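You operate a simulated robot arm through the tools that you are given. There is no shell and no other tool.

You run a simulated robot arm. Do the job below in one go: nothing can be reset, and whatever is moved stays where it is left.

Task
Put one level green spoon of sugar in the small bowl.
Fine: lid off to the long platform; shake the spoon level over the tin and put it back; lid on the tin again. Set down upright: green spoon.

It is judged by the outcome, as a careful person would: the job done as asked, and still so three seconds after it is handed in. It fails if anything else is knocked over, pushed out of place, dropped, spilled or broken. Lids that push on must go on centred and level and be pressed home; caps that screw on are set level and turned clockwise until they are tight.

Robot
A 6-joint arm with a two-finger parallel gripper, fixed in place. Base frame: the origin is at the foot of the arm, x ahead of it, y to its left, z up; the work surface is at about z = 850. Units: mm, rad, N and s.
With the tool pointing down near the work surface it reaches from about 580 to 940 mm from the base axis. Its first joint turns from -2.601 to 2.601 rad. Payload 3.43 kg.
The tool frame sits at the grasp point between the pads (the TCP): z along the fingers, y along the line on which they close. The tips reach 34 mm beyond it. The gripper opens to 128 mm. The fingers are 24 mm wide and 12 mm thick; the gripper's body (48 by 130 mm) begins 96 mm behind the TCP.
Orientation is told as [roll, pitch, yaw] about the base's x, y, z axes, in that order, counted from this pose: with the fingers straight down and closing along the base's y, the tool's x points along the base's -x, its y along +y and its z along -z.

Tools
- The arm moves only by the tool servo_tool. Its argument "deltas" is a list of rows, each a list of 3 entries, a list of its own where there are three numbers: the turn, a rotation vector about the tool's x, y, z in rad, then the shift along the tool's x, y, z in mm, then the closure in counts, from 0 (fully open) to 255 (shut). In form: [[[wx, wy, wz], [tx, ty, tz], fingers], ...]. A call has 1 to 20 rows; each row shifts and turns the commanded pose from where the row before left it, along the tool's axes as they then stand. A row lasts 0.2 s, in which the tool goes at most 50 mm and 0.15 rad; a call with a longer step from one row to the next is refused whole, and so is a gripper value outside its range. Where a pose cannot be reached the arm comes as near as it can. A force on the tool above 40 N (or 10 N above the force at the start of the call, whichever is more), or a blocked arm, ends the call early, and 0.2 s more pass. The fingers move at their own pace (about 108 mm/s each) and stop on an object; they squeeze with about 44 N. The grip force told is the motor's: it shows also when the fingers shut on nothing. Time passes only in rows, and 0.2 s behind the last, so rows that do not move let the fingers close. It gives the time, the measured TCP pose, the force on the tool (base axes), the opening and the grip force at its end, in the units of the frame above (readings bear some noise), with the torque about the TCP (base axes, N m) and any sound that the robot's microphone picked up.
- Cameras (640 x 400 px; columns grow to the right, rows downward): "scene" is fixed at [401.1, -649.3, 1651.4]; the picture's right is [0.96, 0.27, 0.00], its down [0.27, -0.96, -0.10] and it looks along [-0.03, 0.10, -0.99] (base axes); focal length 321 px, centre (320, 200). "wrist" rides on the gripper at [76, -11, -160] in the tool frame; the picture's right is [0.15, 0.99, 0.00], its down [-0.88, 0.13, -0.46] and it looks along [-0.45, 0.07, 0.89] (tool axes); focal length 234 px, centre (320, 200). There is no depth. A picture from a camera that has moved, and an enlarged one, comes with that camera's place and axes in the base frame and with its lens.
- grab_frame(camera): a new picture of that camera. It takes no simulated time.
- move_column(by): slides the trunk up (or, below 0, down) by that many mm; the arm rides with it, the base frame stays. It gives what a move gives, with no picture.
- enlarge(camera, box): a new picture of the part [left, top, right, bottom] of that camera's present view, enlarged. It takes no simulated time.
- job_done(): hands the job in; it is judged then, once.

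Nothing tells you positions but the pictures and the camera data. Unless the task says otherwise, let go and move clear before handing in.

The tools are called after "Emit:" as a command line: name --argument value ..., lists and objects as JSON in quotes. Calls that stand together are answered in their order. servo_tool: Moves the arm, as the interface text tells. Its arguments: {"type":"object","properties":{"deltas":{"type":"array"}},"required":["deltas"]} The other tools are called the same way: move_column (by) slides the trunk up or down; grab_frame (camera) takes a picture; enlarge (camera, box) takes an enlarged picture of a part of a camera's view; job_done () hands the job in.

At the start:

```text
time: 0.0
position: [282.9, -481.0, 1177.7]
ee_rot: [-0.001, 0.0, 0.0]
ft_force: [0.6, 0.1, 0.5]
torque: [0.04, 0.01, -0.02]
gripper_width: 128.0
grasp_force: 0.0
trunk travel left (down, up): [-675.0, 35.0]
```

scene: 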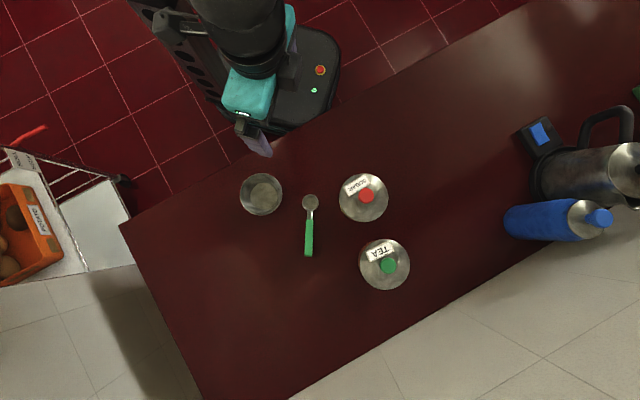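
wrist: 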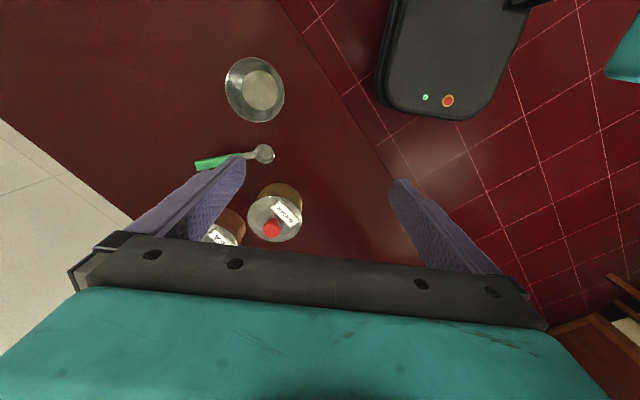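

I see the bowl, the green spoon, the sugar tin (red knob) and the tea tin (green knob) on the dark red bench. I'll look closer first, including for the "long platform".

Emit:
enlarge --camera "scene" --box '[220, 150, 440, 300]'

Emit:
enlarge --camera "scene" --box '[480, 60, 640, 260]'

Emit:
enlarge --camera "scene" --box '[0, 100, 220, 300]'

Emit:
enlarge --camera "wrist" --box '[180, 30, 340, 260]'

```text
2.67 times, centred on (330, 225) of scene
camera zoom: at [401.1, -649.3, 1651.4], right [0.96, 0.27, 0.0], down [0.27, -0.96, -0.1], along [-0.03, 0.1, -0.99], focal length 856 px, centre (293, 133)
```

zoom: 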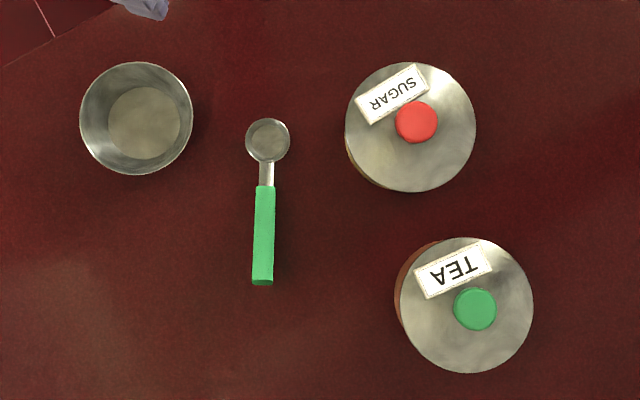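

```text
2.00 times, centred on (560, 160) of scene
camera zoom: at [401.1, -649.3, 1651.4], right [0.96, 0.27, 0.0], down [0.27, -0.96, -0.1], along [-0.03, 0.1, -0.99], focal length 642 px, centre (-160, 280)
```

zoom: 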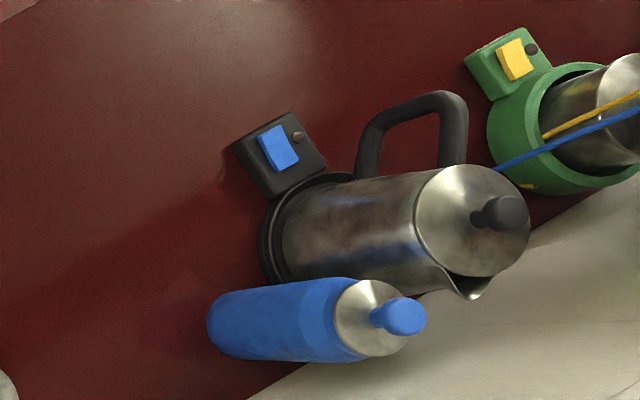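

```text
2.00 times, centred on (110, 200) of scene
camera zoom: at [401.1, -649.3, 1651.4], right [0.96, 0.27, 0.0], down [0.27, -0.96, -0.1], along [-0.03, 0.1, -0.99], focal length 642 px, centre (740, 200)
```

zoom: 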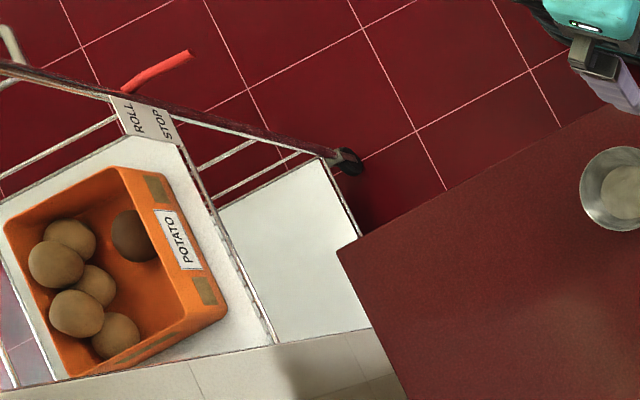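

```text
1.74 times, centred on (260, 145) of wrist
camera zoom: at [206.0, -491.9, 1337.4], right [-0.15, 0.99, 0.0], down [0.88, 0.13, 0.46], along [0.45, 0.07, -0.89], focal length 407 px, centre (424, 296)
```

zoom: 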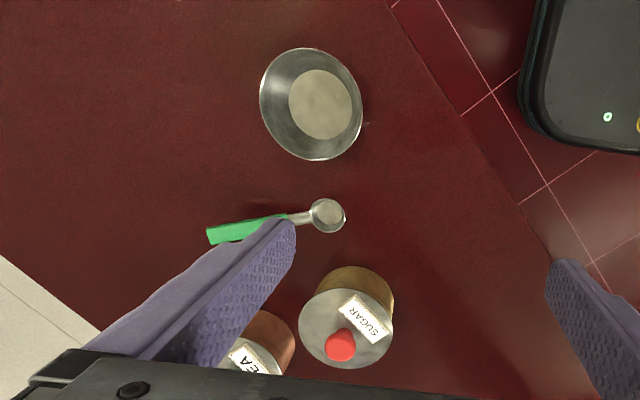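

The tins, spoon and bowl stand on the long dark red bench. Before starting I'll tilt the wrist camera up and look around, to make sure no other "long platform" exists.

Emit:
servo_tool --deltas '[[[0, -0.15, 0], [0, 0, 0], 0], [[0, -0.15, 0], [0, 0, 0], 0], [[0, -0.15, 0], [0, 0, 0], 0], [[0, -0.15, 0], [0, 0, 0], 0]]'

```text
time: 1.0
position: [283.6, -482.2, 1179.1]
ee_rot: [0.0, -0.602, 0.001]
ft_force: [0.8, 0.2, -0.3]
torque: [0.0, -0.01, -0.03]
gripper_width: 127.9
grasp_force: 0.0
trunk travel left (down, up): [-675.0, 35.0]
```

The tool is tilted now; I'll take the forward view.

Emit:
grab_frame --camera "wrist"

Emit:
grab_frame --camera "scene"

```text
taken
camera wrist: at [128.6, -492.5, 1266.9], right [-0.12, 0.99, -0.08], down [0.47, 0.13, 0.87], along [0.88, 0.07, -0.48], focal length 234 px, centre (320, 200)
```

wrist: 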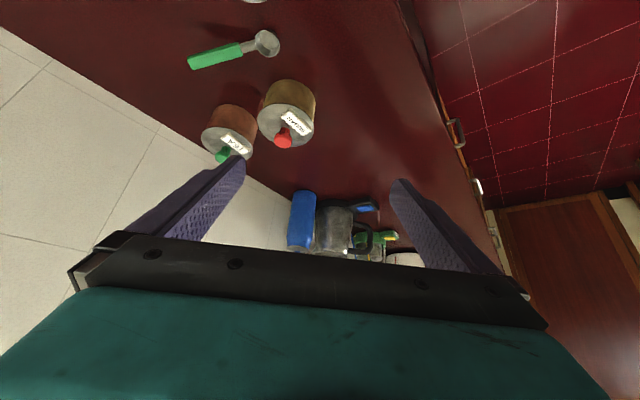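

```text
taken
```

scene: 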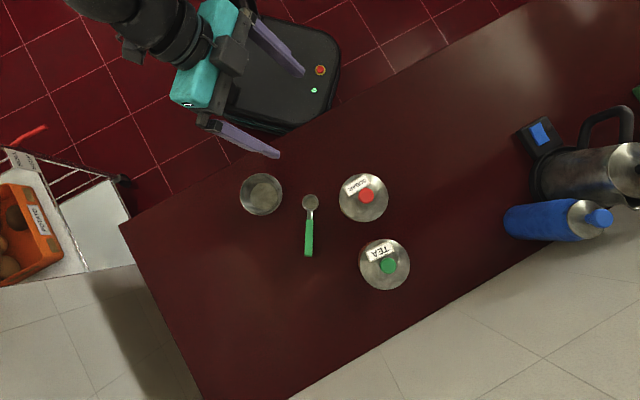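

The only long platform in reach is the bench (dark red counter) itself; the wooden table is far off. Let me look closely at the tin and spoon from this angle before returning upright.

Emit:
enlarge --camera "wrist" --box '[180, 20, 340, 170]'

Emit:
enlarge --camera "wrist" --box '[270, 170, 450, 280]'

```text
2.67 times, centred on (260, 95) of wrist
camera zoom: at [128.6, -492.5, 1266.9], right [-0.12, 0.99, -0.08], down [0.47, 0.13, 0.87], along [0.88, 0.07, -0.48], focal length 624 px, centre (480, 480)
```

zoom: 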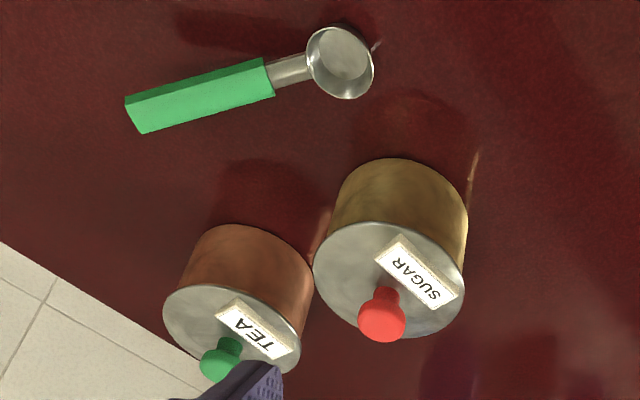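

```text
3.56 times, centred on (360, 225) of wrist
camera zoom: at [128.6, -492.5, 1266.9], right [-0.12, 0.99, -0.08], down [0.47, 0.13, 0.87], along [0.88, 0.07, -0.48], focal length 833 px, centre (178, 111)
```

zoom: 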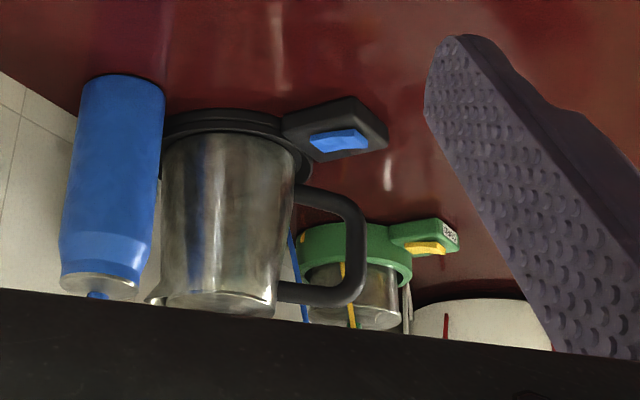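

The bench is a long kitchen counter and is clearly the platform meant. The sugar lid's knob is at about (474, -544) with its top near z 963; I'll return upright and move above it with the fingers partly open.

Emit:
servo_tool --deltas '[[[0, 0.15, 0], [0, 0, 0], 0], [[0, 0.15, 0], [0, 0, 0], 0], [[0, 0.15, 0], [0, 0, 0], 0], [[0, 0.15, 0], [0, 0, 0], 0], [[0, 0, 0], [-38, -12.4, 20], 60], [[0, 0, 0], [-38, -12.4, 20], 100], [[0, 0, 0], [-38, -12.4, 20], 100], [[0, 0, 0], [-38, -12.4, 20], 100], [[0, 0, 0], [-38, -12.4, 20], 100], [[0, 0, 0], [0, 0, 0], 100]]'

```text
time: 3.2
position: [475.9, -543.9, 1079.6]
ee_rot: [-0.002, 0.0, 0.0]
ft_force: [-0.1, 0.9, 0.1]
torque: [0.0, -0.01, -0.02]
gripper_width: 77.9
grasp_force: 0.0
trunk travel left (down, up): [-675.0, 35.0]
```

The tool should be above the sugar knob; I'll check both views.

Emit:
grab_frame --camera "wrist"

Emit:
enlarge --camera "scene" --box '[220, 120, 460, 300]'

```text
taken
camera wrist: at [398.7, -554.1, 1238.5], right [-0.15, 0.99, 0.0], down [0.88, 0.13, 0.46], along [0.45, 0.07, -0.89], focal length 234 px, centre (320, 200)
```

wrist: 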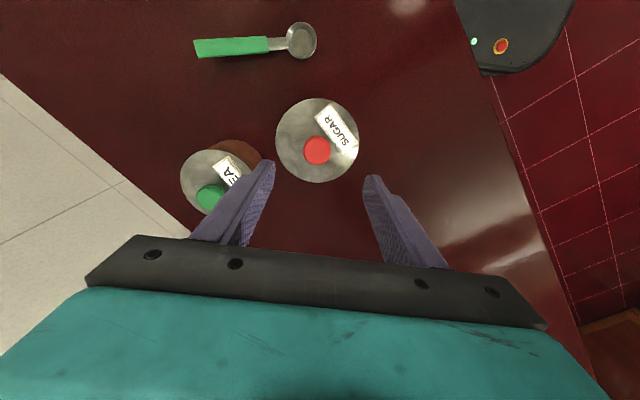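

```text
2.22 times, centred on (340, 210) of scene
camera zoom: at [401.1, -649.3, 1651.4], right [0.96, 0.27, 0.0], down [0.27, -0.96, -0.1], along [-0.03, 0.1, -0.99], focal length 713 px, centre (276, 178)
```

zoom: 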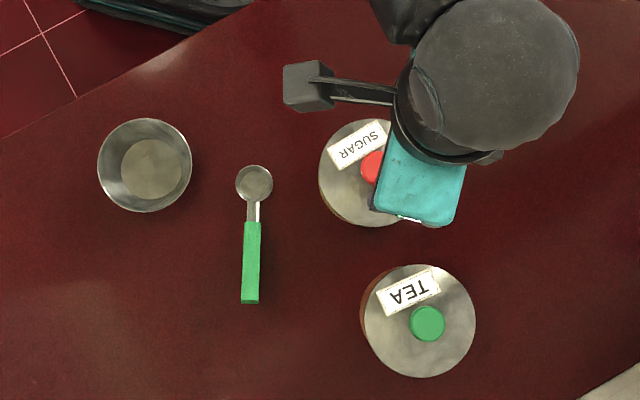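

The knob lies about at (473, -545.5). I'll shift slightly and descend most of the way, then look.

Emit:
servo_tool --deltas '[[[0, 0, 0], [1.5, -1, 30], 100], [[0, 0, 0], [1.5, -1, 30], 100], [[0, 0, 0], [0, 0, 25], 100], [[0, 0, 0], [0, 0, 15], 100], [[0, 0, 0], [0, 0, 0], 100]]'

Emit:
enlarge --camera "wrist" --box '[180, 60, 460, 260]'

```text
time: 4.4
position: [469.9, -545.2, 978.8]
ee_rot: [-0.001, 0.001, 0.0]
ft_force: [-0.3, 0.2, -0.7]
torque: [-0.02, 0.0, -0.03]
gripper_width: 77.9
grasp_force: 0.1
trunk travel left (down, up): [-675.0, 35.0]
```

```text
2.00 times, centred on (320, 160) of wrist
camera zoom: at [392.0, -554.6, 1138.2], right [-0.15, 0.99, 0.0], down [0.88, 0.13, 0.46], along [0.45, 0.07, -0.89], focal length 468 px, centre (320, 280)
```

zoom: 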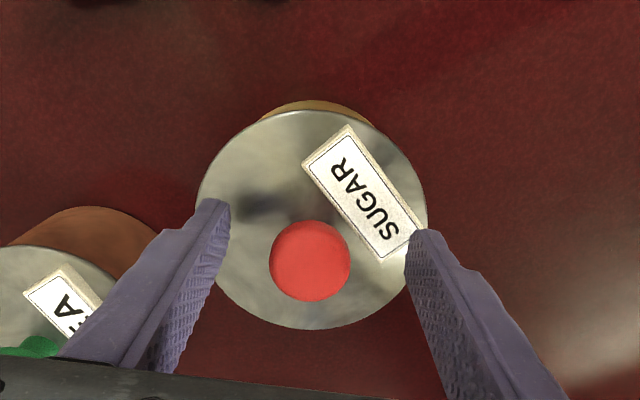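

The knob is centred at about (472.5, -546). I'll descend the last 15 mm and close on it.

Emit:
servo_tool --deltas '[[[0, 0, 0], [-1, -1.5, 8], 100], [[0, 0, 0], [0, 0, 7], 100], [[0, 0, 0], [0, 0, 0], 130], [[0, 0, 0], [0, 0, 0], 160], [[0, 0, 0], [0, 0, 0], 190], [[0, 0, 0], [0, 0, 0], 220], [[0, 0, 0], [0, 0, 0], 255], [[0, 0, 0], [0, 0, 0], 255]]'

Emit:
enlarge --camera "wrist" --box '[180, 60, 460, 260]'

```text
time: 5.0
position: [471.2, -545.3, 970.9]
ee_rot: [-0.001, -0.009, 0.001]
ft_force: [-1.9, 5.1, 25.2]
torque: [1.11, 0.24, 0.07]
gripper_width: 65.6
grasp_force: 2.6
trunk travel left (down, up): [-675.0, 35.0]
stopped in row 3: the force on the tool passed its limit at 47 N (the readings are from after the stop); the commanded pose is now the measured one
```

```text
2.00 times, centred on (320, 160) of wrist
camera zoom: at [392.8, -555.8, 1130.4], right [-0.15, 0.99, 0.0], down [0.88, 0.13, 0.46], along [0.46, 0.07, -0.89], focal length 468 px, centre (320, 280)
```

zoom: 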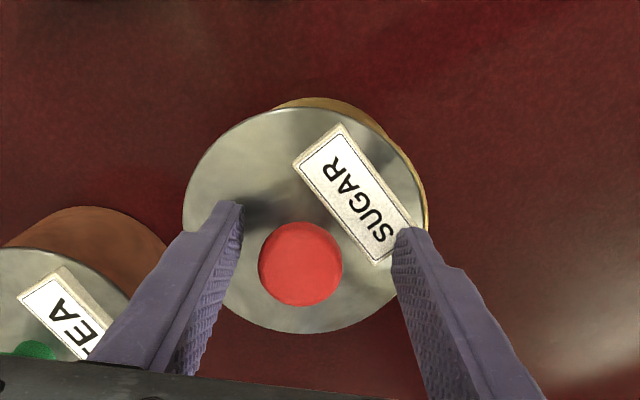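

The right fingertip touched the raised label plate. I'll back up, turn the gripper about 45° so that the fingers pass along the label, and look again.

Emit:
servo_tool --deltas '[[[0, 0, 0], [0, 0, -15], 100], [[0, 0, 0], [0, 0, -25], 100], [[0, 0, 0], [0, 0, -30], 100], [[0, 0, 0.15], [0, 0, 0], 100], [[0, 0, 0.15], [0, 0, 0], 100], [[0, 0, 0.15], [0, 0, 0], 100], [[0, 0, 0.15], [0, 0, 0], 110], [[0, 0, 0.15], [0, 0, 0], 130], [[0, 0, 0], [0, 0, 0], 130]]'

Emit:
grab_frame --camera "wrist"

Emit:
enlarge --camera "wrist" --box '[220, 60, 420, 200]'

Emit:
enlarge --camera "scene" --box '[300, 140, 440, 240]'

```text
time: 7.0
position: [469.9, -547.4, 1038.7]
ee_rot: [0.003, -0.003, -0.75]
ft_force: [0.1, -0.9, 0.5]
torque: [-0.01, 0.01, -0.03]
gripper_width: 62.8
grasp_force: 0.0
trunk travel left (down, up): [-675.0, 35.0]
```

```text
taken
camera wrist: at [406.3, -502.4, 1197.1], right [0.57, 0.82, 0.0], down [0.73, -0.51, 0.46], along [0.38, -0.26, -0.89], focal length 234 px, centre (320, 200)
```

wrist: 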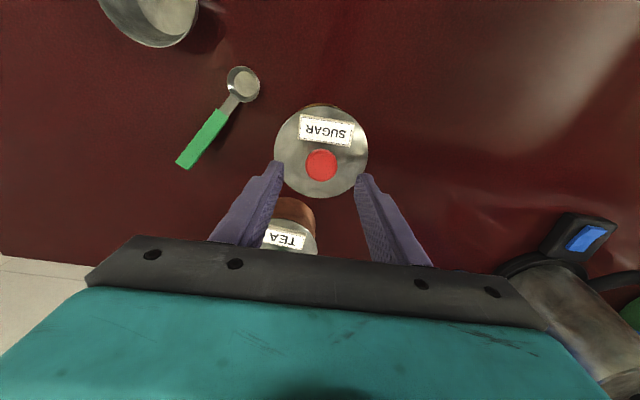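

```text
2.86 times, centred on (320, 130) of wrist
camera zoom: at [406.3, -502.4, 1197.1], right [0.57, 0.82, 0.0], down [0.73, -0.51, 0.46], along [0.38, -0.26, -0.89], focal length 669 px, centre (320, 400)
```

zoom: 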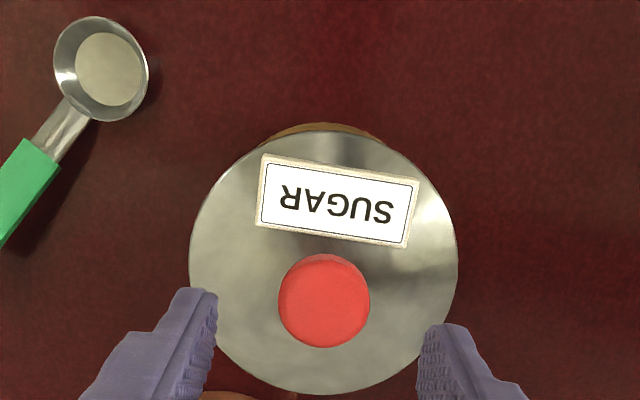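

```text
4.00 times, centred on (370, 190) of scene
camera zoom: at [401.1, -649.3, 1651.4], right [0.96, 0.27, 0.0], down [0.27, -0.96, -0.1], along [-0.03, 0.1, -0.99], focal length 1284 px, centre (120, 240)
```

zoom: 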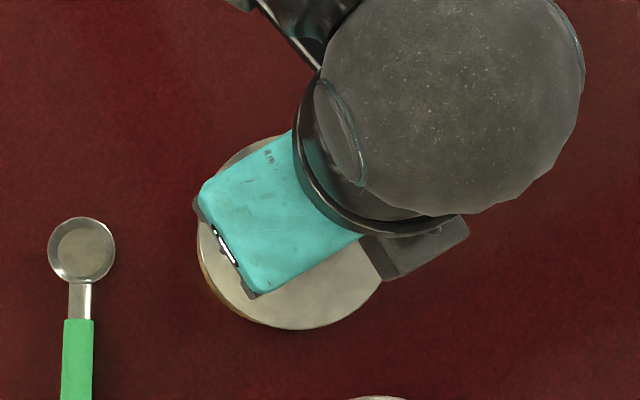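

The lid sits undisturbed. I'll turn a further ~9° so the fingers run parallel to the label, narrow the opening, shift a little away from the label and descend part-way to check.

Emit:
servo_tool --deltas '[[[0, 0, 0.15], [-2, 2, 0], 155], [[0, 0, 0.02], [0, 0, 15], 155], [[0, 0, 0], [0, 0, 15], 155], [[0, 0, 0], [0, 0, 10], 155], [[0, 0, 0], [0, 0, 0], 155]]'

Emit:
enlarge --camera "wrist" --box '[220, 90, 420, 230]'

```text
time: 8.2
position: [474.5, -546.4, 999.7]
ee_rot: [0.004, -0.005, -0.919]
ft_force: [0.8, 0.1, 1.1]
torque: [-0.01, 0.0, -0.01]
gripper_width: 50.2
grasp_force: 0.0
trunk travel left (down, up): [-675.0, 35.0]
```

```text
2.86 times, centred on (320, 160) of wrist
camera zoom: at [418.2, -492.0, 1157.5], right [0.7, 0.72, 0.0], down [0.64, -0.62, 0.46], along [0.33, -0.32, -0.89], focal length 669 px, centre (320, 314)
```

zoom: 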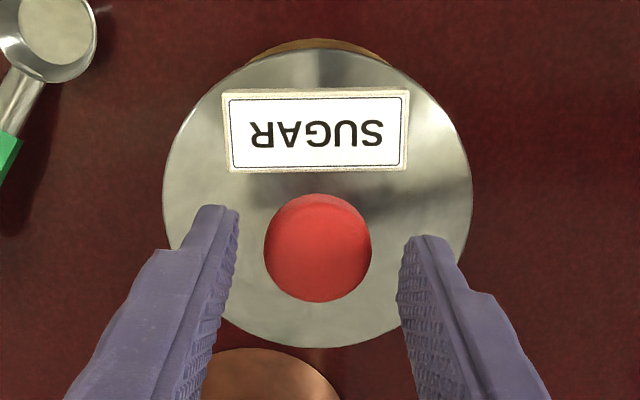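

The fingers straddle the knob with clearance to the label. Descending 31 mm and closing.

Emit:
servo_tool --deltas '[[[0, 0, 0], [0, -0.5, 12], 155], [[0, 0, 0], [0, 0, 10], 155], [[0, 0, 0], [0, 0, 9], 155], [[0, 0, 0], [0, 0, 0], 170], [[0, 0, 0], [0, 0, 0], 185], [[0, 0, 0], [0, 0, 0], 200], [[0, 0, 0], [0, 0, 0], 255], [[0, 0, 0], [0, 0, 0], 255], [[0, 0, 0], [0, 0, 0], 255]]'

Emit:
enlarge --camera "wrist" --box '[220, 90, 420, 230]'

```text
time: 9.9
position: [474.1, -547.5, 971.4]
ee_rot: [0.004, -0.009, -0.919]
ft_force: [-1.6, 2.2, 16.3]
torque: [0.18, 0.35, -0.08]
gripper_width: 32.0
grasp_force: 43.7
trunk travel left (down, up): [-675.0, 35.0]
stopped in row 8: the force on the tool passed its limit at 40 N (the readings are from after the stop); the commanded pose is now the measured one
```

```text
2.86 times, centred on (320, 160) of wrist
camera zoom: at [416.4, -491.4, 1129.0], right [0.7, 0.72, 0.0], down [0.63, -0.62, 0.46], along [0.33, -0.32, -0.89], focal length 669 px, centre (320, 314)
```

zoom: 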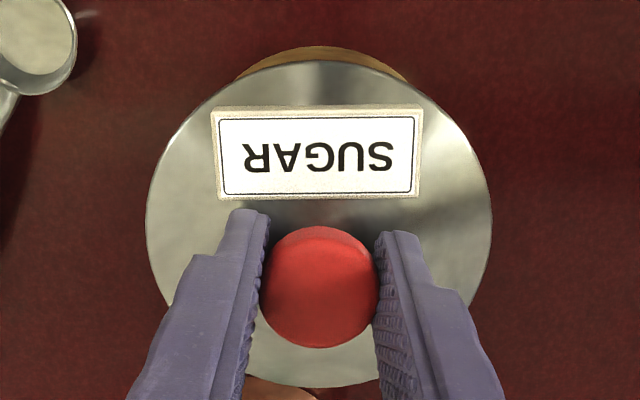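

The knob is gripped (32 mm, 44 N). Now I'll lift straight up gently.

Emit:
servo_tool --deltas '[[[0, 0, 0], [0, 0, -3], 255], [[0, 0, 0], [0, 0, -5], 255], [[0, 0, 0], [0, 0, -8], 255], [[0, 0, 0], [0, 0, -15], 255], [[0, 0, 0], [0, 0, -20], 255], [[0, 0, 0], [0, 0, -20], 255], [[0, 0, 0], [0, 0, 0], 255]]'

Emit:
grab_frame --camera "wrist"

Emit:
enlarge --camera "scene" --box '[300, 140, 440, 240]'

```text
time: 11.5
position: [474.4, -546.4, 1039.4]
ee_rot: [0.004, -0.007, -0.921]
ft_force: [0.4, -0.4, -0.8]
torque: [-0.03, 0.0, 0.0]
gripper_width: 32.0
grasp_force: 43.6
trunk travel left (down, up): [-675.0, 35.0]
```

```text
taken
camera wrist: at [418.1, -492.2, 1198.0], right [0.7, 0.72, 0.0], down [0.63, -0.62, 0.46], along [0.33, -0.32, -0.89], focal length 234 px, centre (320, 200)
```

wrist: 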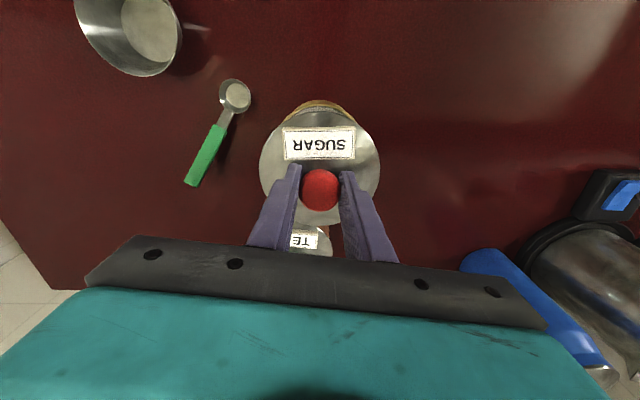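

```text
4.00 times, centred on (370, 190) of scene
camera zoom: at [401.1, -649.3, 1651.4], right [0.96, 0.27, 0.0], down [0.27, -0.96, -0.1], along [-0.03, 0.1, -0.99], focal length 1284 px, centre (120, 240)
```

zoom: 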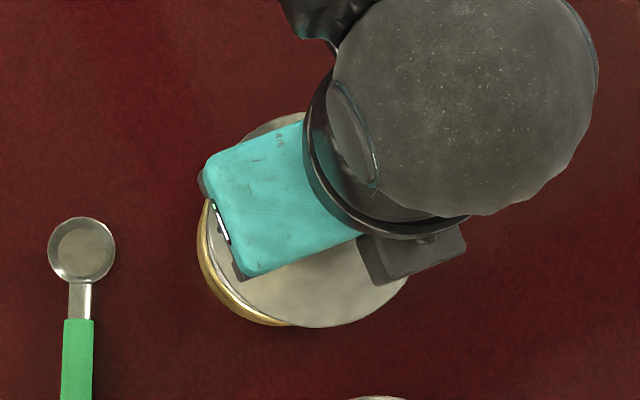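

The lid is free and the tin stayed put. I'll carry the lid to an empty patch of the bench near (612, -368).

Emit:
servo_tool --deltas '[[[0, 0, 0], [9.65, 36.3, 0], 255], [[0, 0, 0], [9.65, 36.3, 0], 255], [[0, 0, 0], [9.65, 36.3, 0], 255], [[0, 0, 0], [9.65, 36.3, 0], 255], [[0, 0, 0], [9.65, 36.3, 0], 255], [[0, 0, 0], [9.65, 36.3, 0], 255], [[0, 0, 0], [0, 0, 30], 255], [[0, 0, 0], [0, 0, 30], 255], [[0, 0, 0], [0, 0, 0], 255]]'

Emit:
grab_frame --camera "wrist"

Emit:
grab_frame --camera "scene"

Emit:
enlarge --camera "scene" --box '[310, 150, 410, 230]'

```text
time: 13.5
position: [610.3, -367.4, 978.0]
ee_rot: [0.004, -0.007, -0.922]
ft_force: [-0.4, -0.7, -0.1]
torque: [0.03, 0.0, 0.01]
gripper_width: 32.0
grasp_force: 44.4
trunk travel left (down, up): [-675.0, 35.0]
```

```text
taken
camera wrist: at [553.1, -312.9, 1136.6], right [0.7, 0.72, 0.0], down [0.63, -0.62, 0.46], along [0.33, -0.32, -0.89], focal length 234 px, centre (320, 200)
```

wrist: 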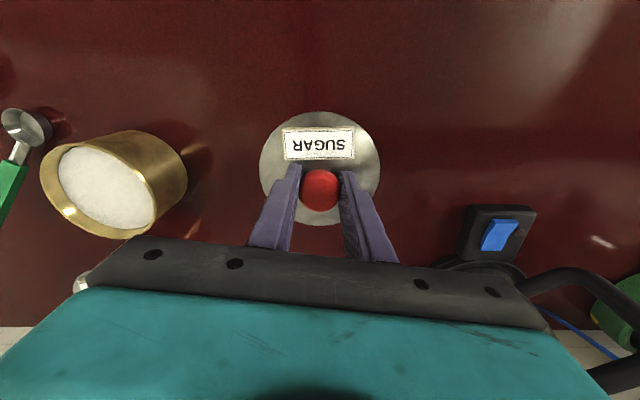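

```text
taken
```

scene: 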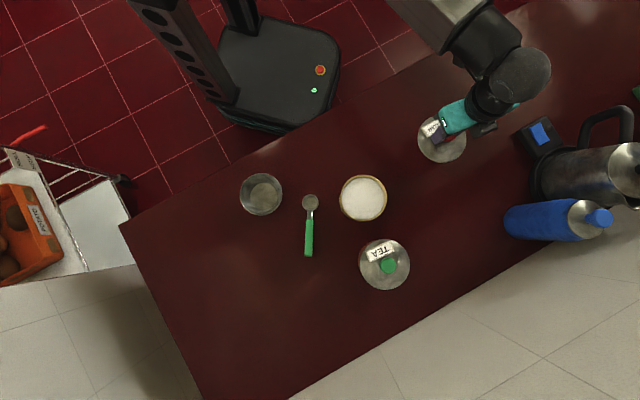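

```text
5.00 times, centred on (360, 190) of scene
camera zoom: at [401.1, -649.3, 1651.4], right [0.96, 0.27, 0.0], down [0.27, -0.96, -0.1], along [-0.03, 0.1, -0.99], focal length 1605 px, centre (120, 250)
```

zoom: 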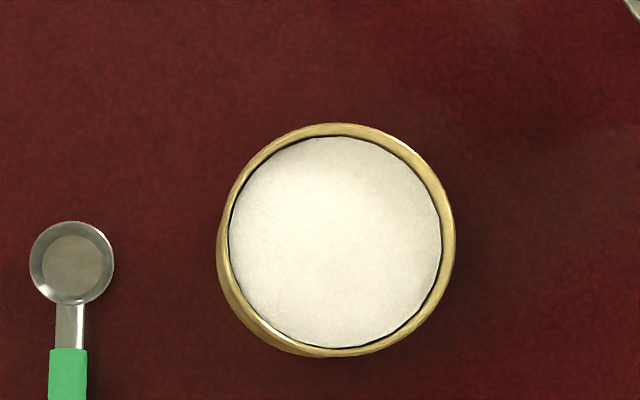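

The sugar fills the tin close to the rim. Now I'll lower the lid toward the bench, then creep to contact.

Emit:
servo_tool --deltas '[[[0, 0, 0], [0, 0, 25], 255], [[0, 0, 0], [0, 0, 20], 255], [[0, 0, 0], [0, 0, 5], 255], [[0, 0, 0], [0, 0, 0], 255]]'

Emit:
enlarge --camera "wrist" --box '[220, 90, 420, 230]'

```text
time: 14.5
position: [611.9, -370.5, 928.6]
ee_rot: [0.002, -0.008, -0.919]
ft_force: [-1.4, -0.1, -0.1]
torque: [0.0, -0.02, -0.03]
gripper_width: 31.8
grasp_force: 44.2
trunk travel left (down, up): [-675.0, 35.0]
```

```text
2.86 times, centred on (320, 160) of wrist
camera zoom: at [555.4, -314.7, 1087.0], right [0.7, 0.72, 0.0], down [0.63, -0.62, 0.46], along [0.33, -0.32, -0.89], focal length 669 px, centre (320, 314)
```

zoom: 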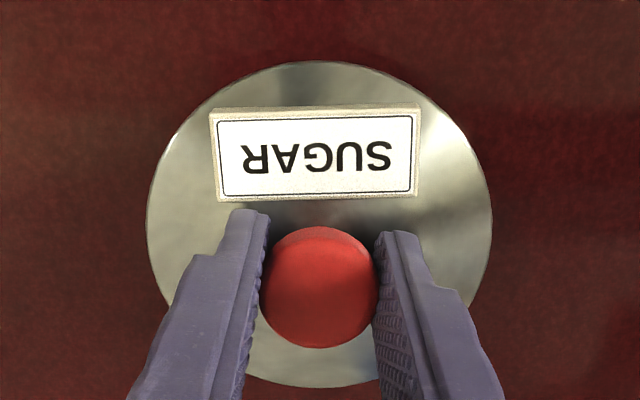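

Still in the air; I'll creep down in 2–3 mm steps.

Emit:
servo_tool --deltas '[[[0, 0, 0], [0, 0, 3], 255], [[0, 0, 0], [0, 0, 3], 255], [[0, 0, 0], [0, 0, 3], 255], [[0, 0, 0], [0, 0, 0], 255]]'

```text
time: 15.5
position: [613.0, -370.6, 920.2]
ee_rot: [0.004, -0.008, -0.919]
ft_force: [-0.1, 0.4, -0.8]
torque: [0.0, 0.02, -0.03]
gripper_width: 31.8
grasp_force: 44.3
trunk travel left (down, up): [-675.0, 35.0]
```

No contact yet; continuing gently.

Emit:
servo_tool --deltas '[[[0, 0, 0], [0, 0, 2], 255], [[0, 0, 0], [0, 0, 2], 255], [[0, 0, 0], [0, 0, 2], 255], [[0, 0, 0], [0, 0, 0], 255]]'

```text
time: 16.5
position: [612.2, -368.3, 915.2]
ee_rot: [0.005, -0.008, -0.92]
ft_force: [0.3, -0.1, -0.8]
torque: [-0.01, 0.0, 0.04]
gripper_width: 32.1
grasp_force: 44.1
trunk travel left (down, up): [-675.0, 35.0]
```

Still free; continuing.

Emit:
servo_tool --deltas '[[[0, 0, 0], [0, 0, 2], 255], [[0, 0, 0], [0, 0, 2], 255], [[0, 0, 0], [0, 0, 2], 255], [[0, 0, 0], [0, 0, 0], 255]]'

```text
time: 17.5
position: [612.5, -369.6, 909.4]
ee_rot: [0.002, -0.007, -0.92]
ft_force: [0.8, 0.1, 0.4]
torque: [0.01, -0.03, -0.01]
gripper_width: 31.8
grasp_force: 43.8
trunk travel left (down, up): [-675.0, 35.0]
```

Still no contact force; continuing.

Emit:
servo_tool --deltas '[[[0, 0, 0], [0, 0, 2], 255], [[0, 0, 0], [0, 0, 2], 255], [[0, 0, 0], [0, 0, 0], 255]]'

Emit:
enlarge --camera "wrist" --box '[200, 60, 440, 230]'

```text
time: 18.3
position: [612.6, -369.9, 904.8]
ee_rot: [0.004, -0.006, -0.92]
ft_force: [0.8, -0.4, -0.2]
torque: [-0.02, 0.03, 0.02]
gripper_width: 31.8
grasp_force: 44.4
trunk travel left (down, up): [-675.0, 35.0]
```

```text
2.35 times, centred on (320, 145) of wrist
camera zoom: at [555.6, -314.3, 1063.0], right [0.7, 0.72, 0.0], down [0.63, -0.62, 0.46], along [0.33, -0.32, -0.89], focal length 551 px, centre (320, 329)
```

zoom: 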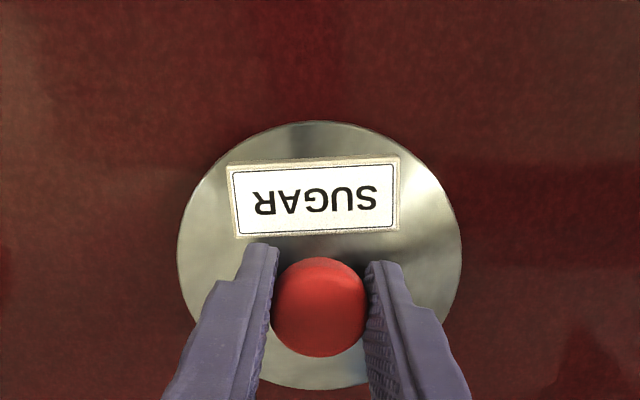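

The shadow is nearly under the lid now, so contact is close; continuing in small steps.

Emit:
servo_tool --deltas '[[[0, 0, 0], [0, 0, 2], 255], [[0, 0, 0], [0, 0, 2], 255], [[0, 0, 0], [0, 0, 0], 255]]'

```text
time: 19.1
position: [613.0, -369.5, 902.9]
ee_rot: [0.004, -0.01, -0.919]
ft_force: [0.7, -0.5, 20.8]
torque: [-0.05, 0.19, -0.1]
gripper_width: 31.7
grasp_force: 44.0
trunk travel left (down, up): [-675.0, 35.0]
```

The lid rests on the bench (20 N). I'll ease off 1 mm, open the fingers and rise.

Emit:
servo_tool --deltas '[[[0, 0, 0], [0, 0, -1], 255], [[0, 0, 0], [0, 0, 0], 200], [[0, 0, 0], [0, 0, 0], 170], [[0, 0, 0], [0, 0, 0], 155], [[0, 0, 0], [0, 0, 0], 155], [[0, 0, 0], [0, 0, -15], 155], [[0, 0, 0], [0, 0, -35], 155], [[0, 0, 0], [0, 0, -40], 155], [[0, 0, 0], [0, 0, -40], 155], [[0, 0, 0], [0, 0, 0], 155]]'

Emit:
grab_frame --camera "wrist"

Emit:
enlarge --camera "wrist" --box '[0, 80, 200, 260]'

```text
time: 21.3
position: [612.3, -368.7, 1031.1]
ee_rot: [0.004, -0.008, -0.918]
ft_force: [-0.2, 0.6, 0.7]
torque: [0.0, -0.02, -0.01]
gripper_width: 50.2
grasp_force: 0.1
trunk travel left (down, up): [-675.0, 35.0]
```

```text
taken
camera wrist: at [555.7, -314.2, 1190.7], right [0.7, 0.72, 0.0], down [0.63, -0.62, 0.46], along [0.33, -0.32, -0.89], focal length 234 px, centre (320, 200)
```

wrist: 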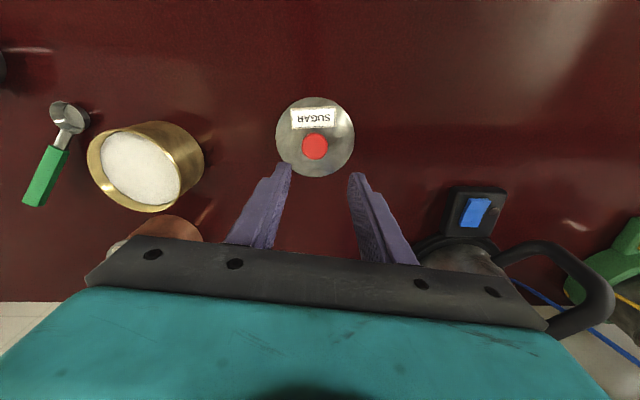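

```text
2.22 times, centred on (100, 170) of wrist
camera zoom: at [555.7, -314.2, 1190.7], right [0.7, 0.72, 0.0], down [0.63, -0.62, 0.46], along [0.33, -0.32, -0.89], focal length 520 px, centre (809, 267)
```

zoom: 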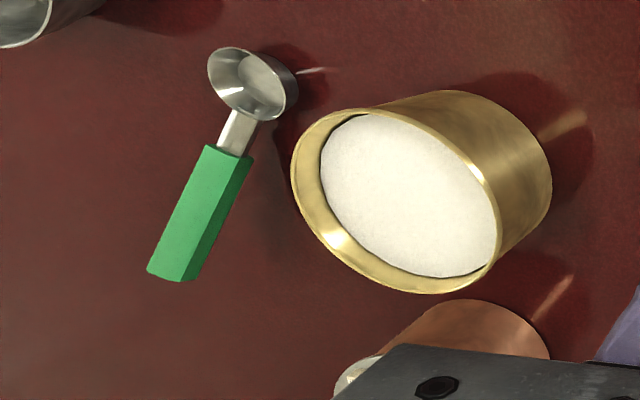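

The lid is parked safely. Next I'll move over the spoon handle (about (378, -674)), and turn so the fingers close across the handle with the camera on the spoon-head side.

Emit:
servo_tool --deltas '[[[0, 0, 0], [-11.2, -41.2, -2], 155], [[0, 0, 0], [-11.2, -41.2, -2], 155], [[0, 0, 0], [-11.2, -41.2, -2], 155], [[0, 0, 0], [-11.2, -41.2, -2], 155], [[0, 0, 0], [-11.2, -41.2, -2], 155], [[0, 0, 0], [-11.2, -41.2, -2], 155], [[0, 0, 0], [-11.2, -41.2, -2], 155], [[0, 0, 0], [-11.2, -41.2, -2], 155], [[0, 0, 0], [-11.2, -41.2, -2], 155], [[0, 0, 0.14], [0, 0, 0], 155], [[0, 0, 0.14], [0, 0, 0], 155], [[0, 0, 0.136], [0, 0, 0], 155], [[0, 0, 0], [0, 0, 0], 155]]'

Emit:
grab_frame --camera "wrist"

Emit:
grab_frame --camera "scene"

```text
time: 24.1
position: [376.3, -673.4, 1050.6]
ee_rot: [0.007, -0.004, -1.337]
ft_force: [-0.4, 1.0, 0.1]
torque: [0.03, -0.04, 0.0]
gripper_width: 50.0
grasp_force: 0.2
trunk travel left (down, up): [-675.0, 35.0]
```

```text
taken
camera wrist: at [347.0, -601.0, 1208.0], right [0.93, 0.37, 0.01], down [0.33, -0.82, 0.46], along [0.18, -0.43, -0.89], focal length 234 px, centre (320, 200)
```

wrist: 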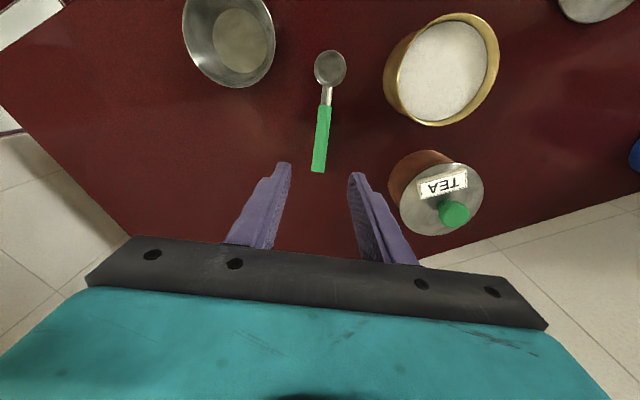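

```text
taken
```

scene: 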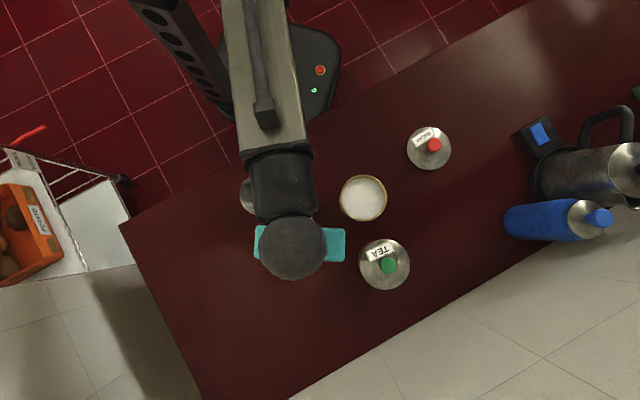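

Emit:
enlarge --camera "wrist" --box '[240, 40, 400, 190]'

Emit:
enlarge --camera "wrist" --box '[370, 0, 530, 130]'

Emit:
enlarge --camera "wrist" --box '[170, 0, 290, 100]'

```text
2.67 times, centred on (320, 115) of wrist
camera zoom: at [347.0, -601.0, 1208.0], right [0.93, 0.37, 0.01], down [0.33, -0.82, 0.46], along [0.18, -0.43, -0.89], focal length 624 px, centre (320, 427)
```

zoom: 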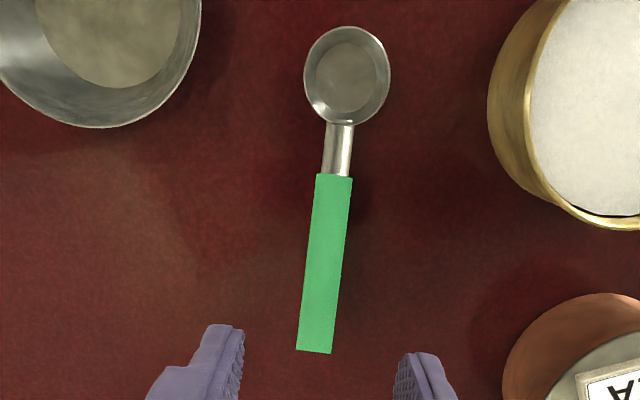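

```text
3.08 times, centred on (450, 65) of wrist
camera zoom: at [347.0, -601.0, 1208.0], right [0.93, 0.37, 0.01], down [0.33, -0.82, 0.46], along [0.18, -0.43, -0.89], focal length 720 px, centre (-80, 615)
```

zoom: 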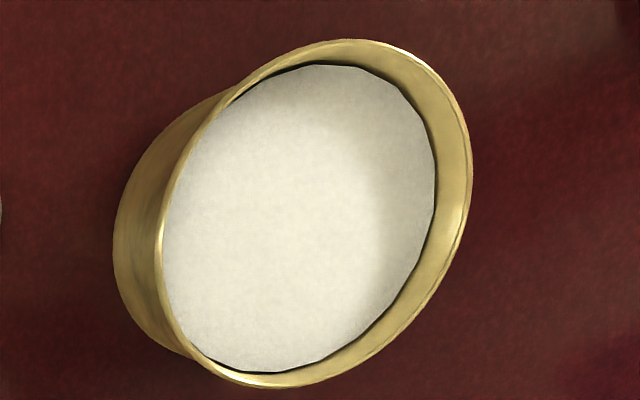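

```text
4.00 times, centred on (230, 50) of wrist
camera zoom: at [347.0, -601.0, 1208.0], right [0.93, 0.37, 0.01], down [0.33, -0.82, 0.46], along [0.18, -0.43, -0.89], focal length 937 px, centre (680, 800)
```

zoom: 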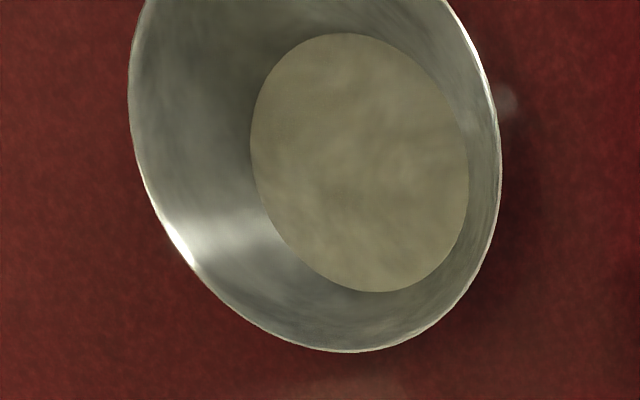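

The spoon lies with its handle about from (366, -627) to (390, -715). I'll shift over the rear half of the handle and descend part-way to check alignment.

Emit:
servo_tool --deltas '[[[0, 0, -0.03], [-3.5, 2.5, 30], 155], [[0, 0, 0], [-3.5, 0, 30], 155], [[0, 0, 0], [0, 0, 30], 155], [[0, 0, 0], [0, 0, 15], 155], [[0, 0, 0], [0, 0, 0], 155]]'

Emit:
grab_frame --camera "wrist"

Emit:
enlarge --camera "wrist" --box '[220, 20, 420, 220]'

```text
time: 25.3
position: [382.6, -679.4, 942.2]
ee_rot: [0.006, -0.005, -1.305]
ft_force: [0.7, 0.1, -0.7]
torque: [0.01, -0.02, -0.03]
gripper_width: 50.3
grasp_force: 0.0
trunk travel left (down, up): [-675.0, 35.0]
```

```text
taken
camera wrist: at [349.6, -608.1, 1101.6], right [0.92, 0.4, 0.01], down [0.35, -0.81, 0.46], along [0.19, -0.42, -0.89], focal length 234 px, centre (320, 200)
```

wrist: 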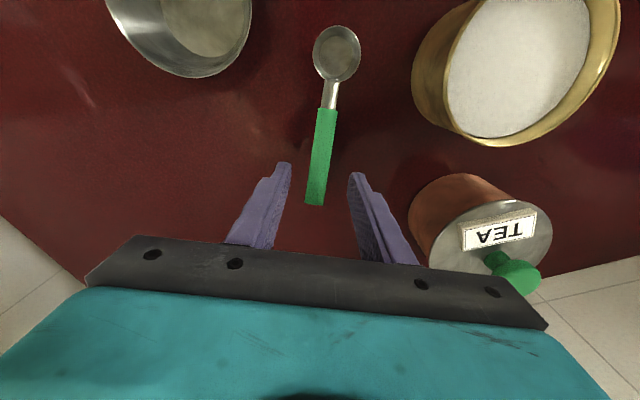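

```text
2.00 times, centred on (320, 120) of wrist
camera zoom: at [349.6, -608.1, 1101.6], right [0.92, 0.4, 0.01], down [0.35, -0.81, 0.46], along [0.19, -0.42, -0.89], focal length 468 px, centre (320, 360)
```

zoom: 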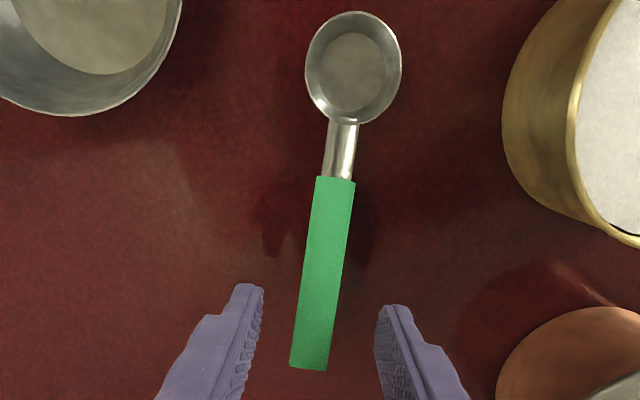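

By triangulation the spoon's cup stands flat while the handle rises from about z 878 to 905. I'll centre on the handle, descend to TCP z ≈ 897 and close.

Emit:
servo_tool --deltas '[[[0, 0, 0], [2, -2, 15], 155], [[0, 0, 0], [2, 0, 15], 155], [[0, 0, 0], [0, 0, 10], 155], [[0, 0, 0], [0, 0, 5], 155], [[0, 0, 0], [0, 0, 0], 155]]'

Emit:
enlarge --camera "wrist" --box '[220, 20, 420, 260]'

```text
time: 26.5
position: [380.2, -678.2, 899.6]
ee_rot: [0.006, -0.005, -1.305]
ft_force: [0.0, 0.0, 0.0]
torque: [-0.01, 0.02, -0.01]
gripper_width: 50.3
grasp_force: 0.1
trunk travel left (down, up): [-675.0, 35.0]
```

```text
1.67 times, centred on (320, 140) of wrist
camera zoom: at [347.5, -605.9, 1057.8], right [0.92, 0.4, 0.01], down [0.35, -0.81, 0.46], along [0.19, -0.42, -0.89], focal length 390 px, centre (320, 300)
```

zoom: 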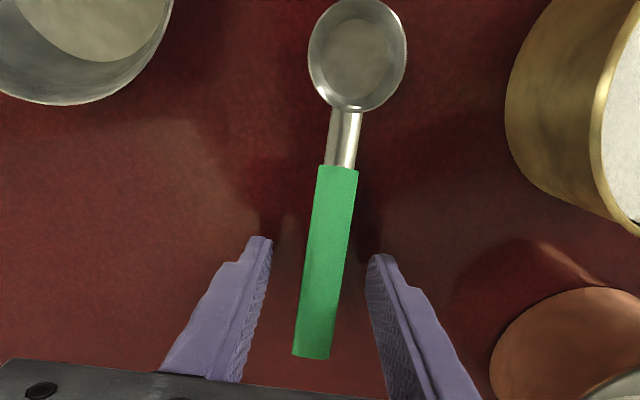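

The handle is between the fingers. Closing gently.

Emit:
servo_tool --deltas '[[[0, 0, 0], [0, 0, 0], 170], [[0, 0, 0], [0, 0, 0], 185], [[0, 0, 0], [0, 0, 0], 200], [[0, 0, 0], [0, 0, 0], 215], [[0, 0, 0], [0, 0, 0], 255], [[0, 0, 0], [0, 0, 0], 255]]'

Emit:
enlarge --camera "wrist" --box '[220, 20, 420, 260]'

Emit:
enlarge --camera "scene" --box '[220, 150, 440, 300]'

```text
time: 27.9
position: [380.4, -678.0, 899.0]
ee_rot: [0.007, -0.005, -1.305]
ft_force: [0.7, 0.3, 0.1]
torque: [-0.04, 0.0, 0.01]
gripper_width: 16.7
grasp_force: 43.8
trunk travel left (down, up): [-675.0, 35.0]
```

```text
1.67 times, centred on (320, 140) of wrist
camera zoom: at [347.5, -606.0, 1058.0], right [0.92, 0.4, 0.01], down [0.35, -0.81, 0.46], along [0.19, -0.42, -0.89], focal length 390 px, centre (320, 300)
```

zoom: 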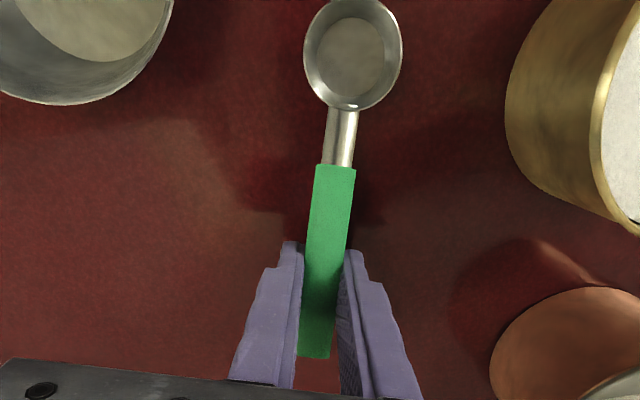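

```text
2.67 times, centred on (330, 225) of scene
camera zoom: at [401.1, -649.3, 1651.4], right [0.96, 0.27, 0.0], down [0.27, -0.96, -0.1], along [-0.03, 0.1, -0.99], focal length 856 px, centre (293, 133)
```

zoom: 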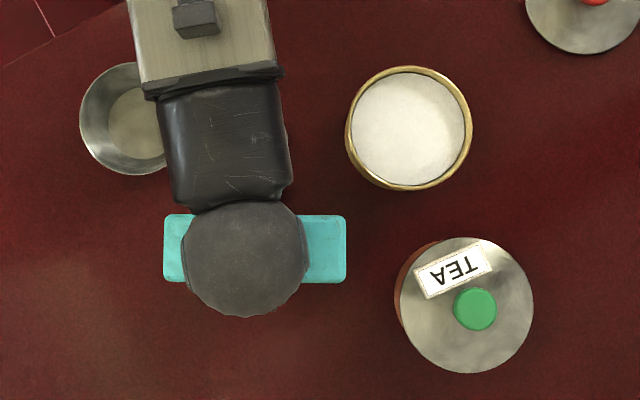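

The spoon is gripped (16.7 mm). I'll lift it straight up and check how it hangs.

Emit:
servo_tool --deltas '[[[0, 0, 0], [0, 0, -5], 255], [[0, 0, 0], [0, 0, -15], 255], [[0, 0, 0], [0, 0, -30], 255], [[0, 0, 0], [0, 0, -40], 255], [[0, 0, 0], [0, 0, -20], 255], [[0, 0, 0], [0, 0, 0], 255]]'

Emit:
enlarge --camera "wrist" --box '[220, 0, 420, 240]'

Emit:
grab_frame --camera "scene"

```text
time: 29.3
position: [378.4, -676.7, 1009.3]
ee_rot: [0.005, -0.004, -1.305]
ft_force: [-0.4, 0.5, -1.0]
torque: [-0.03, -0.01, -0.02]
gripper_width: 16.5
grasp_force: 44.4
trunk travel left (down, up): [-675.0, 35.0]
```

```text
1.67 times, centred on (320, 120) of wrist
camera zoom: at [346.3, -605.8, 1168.0], right [0.92, 0.4, 0.01], down [0.35, -0.81, 0.46], along [0.19, -0.42, -0.89], focal length 390 px, centre (320, 333)
```

zoom: 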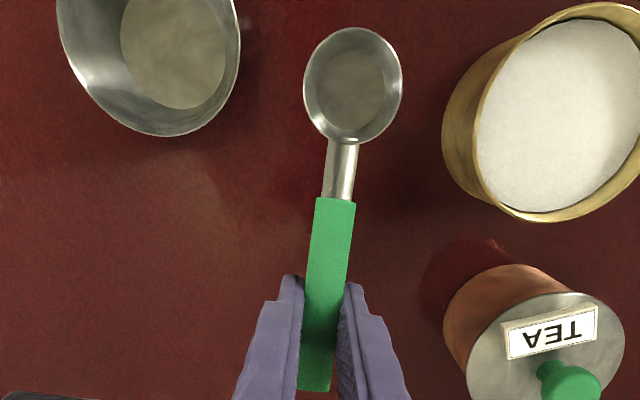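

```text
taken
```

scene: 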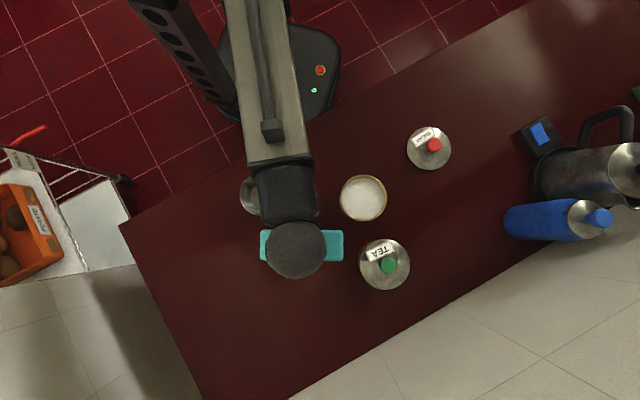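

The spoon is held firmly; its cup centre sits about 96 mm ahead of the TCP. I'll move above the tin, turned a little away from the tea tin, and tilt the spoon head-down 50° at a safe height.

Emit:
servo_tool --deltas '[[[0, 0, 0.1], [0, 0, -11], 255], [[0, 0, 0.1], [0, 0, -11], 255], [[0, 0, 0], [20.1, 26.1, -11], 255], [[0, 0, 0], [20.1, 26.1, -11], 255], [[0, 0, 0], [20.1, 26.1, 0], 255], [[0, 0, 0], [20.1, 26.1, 0], 255], [[0, 0, 0], [0, 0, 0], 255], [[0, -0.125, 0], [0, 0, 0], 255], [[0, -0.125, 0], [0, 0, 0], 255], [[0, -0.125, 0], [0, 0, 0], 255], [[0, -0.125, 0], [0, 0, 0], 255], [[0, 0, 0], [0, 0, 0], 255]]'

Emit:
grab_frame --camera "wrist"

Emit:
grab_frame --camera "scene"

```text
time: 31.9
position: [478.9, -591.3, 1052.5]
ee_rot: [0.007, -0.503, -1.51]
ft_force: [0.0, -0.2, -0.3]
torque: [-0.02, -0.04, -0.02]
gripper_width: 16.6
grasp_force: 44.4
trunk travel left (down, up): [-675.0, 35.0]
```

```text
taken
camera wrist: at [455.8, -447.2, 1156.5], right [0.98, 0.19, -0.06], down [0.16, -0.54, 0.83], along [0.12, -0.82, -0.56], focal length 234 px, centre (320, 200)
```

wrist: 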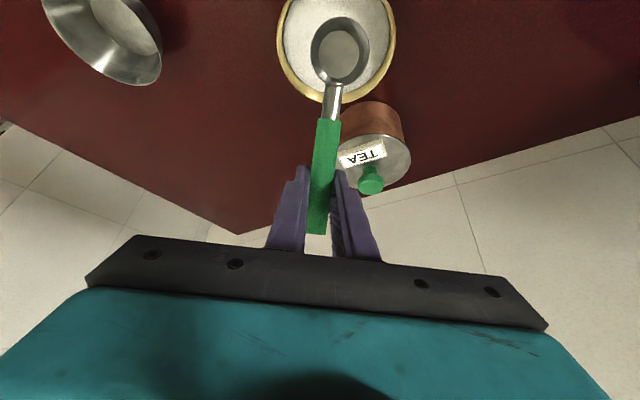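

```text
taken
```

scene: 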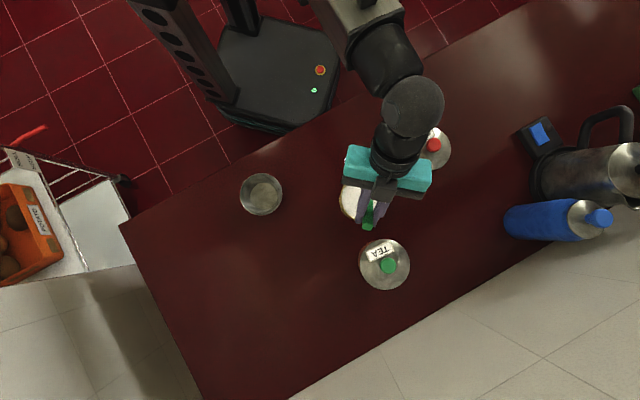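

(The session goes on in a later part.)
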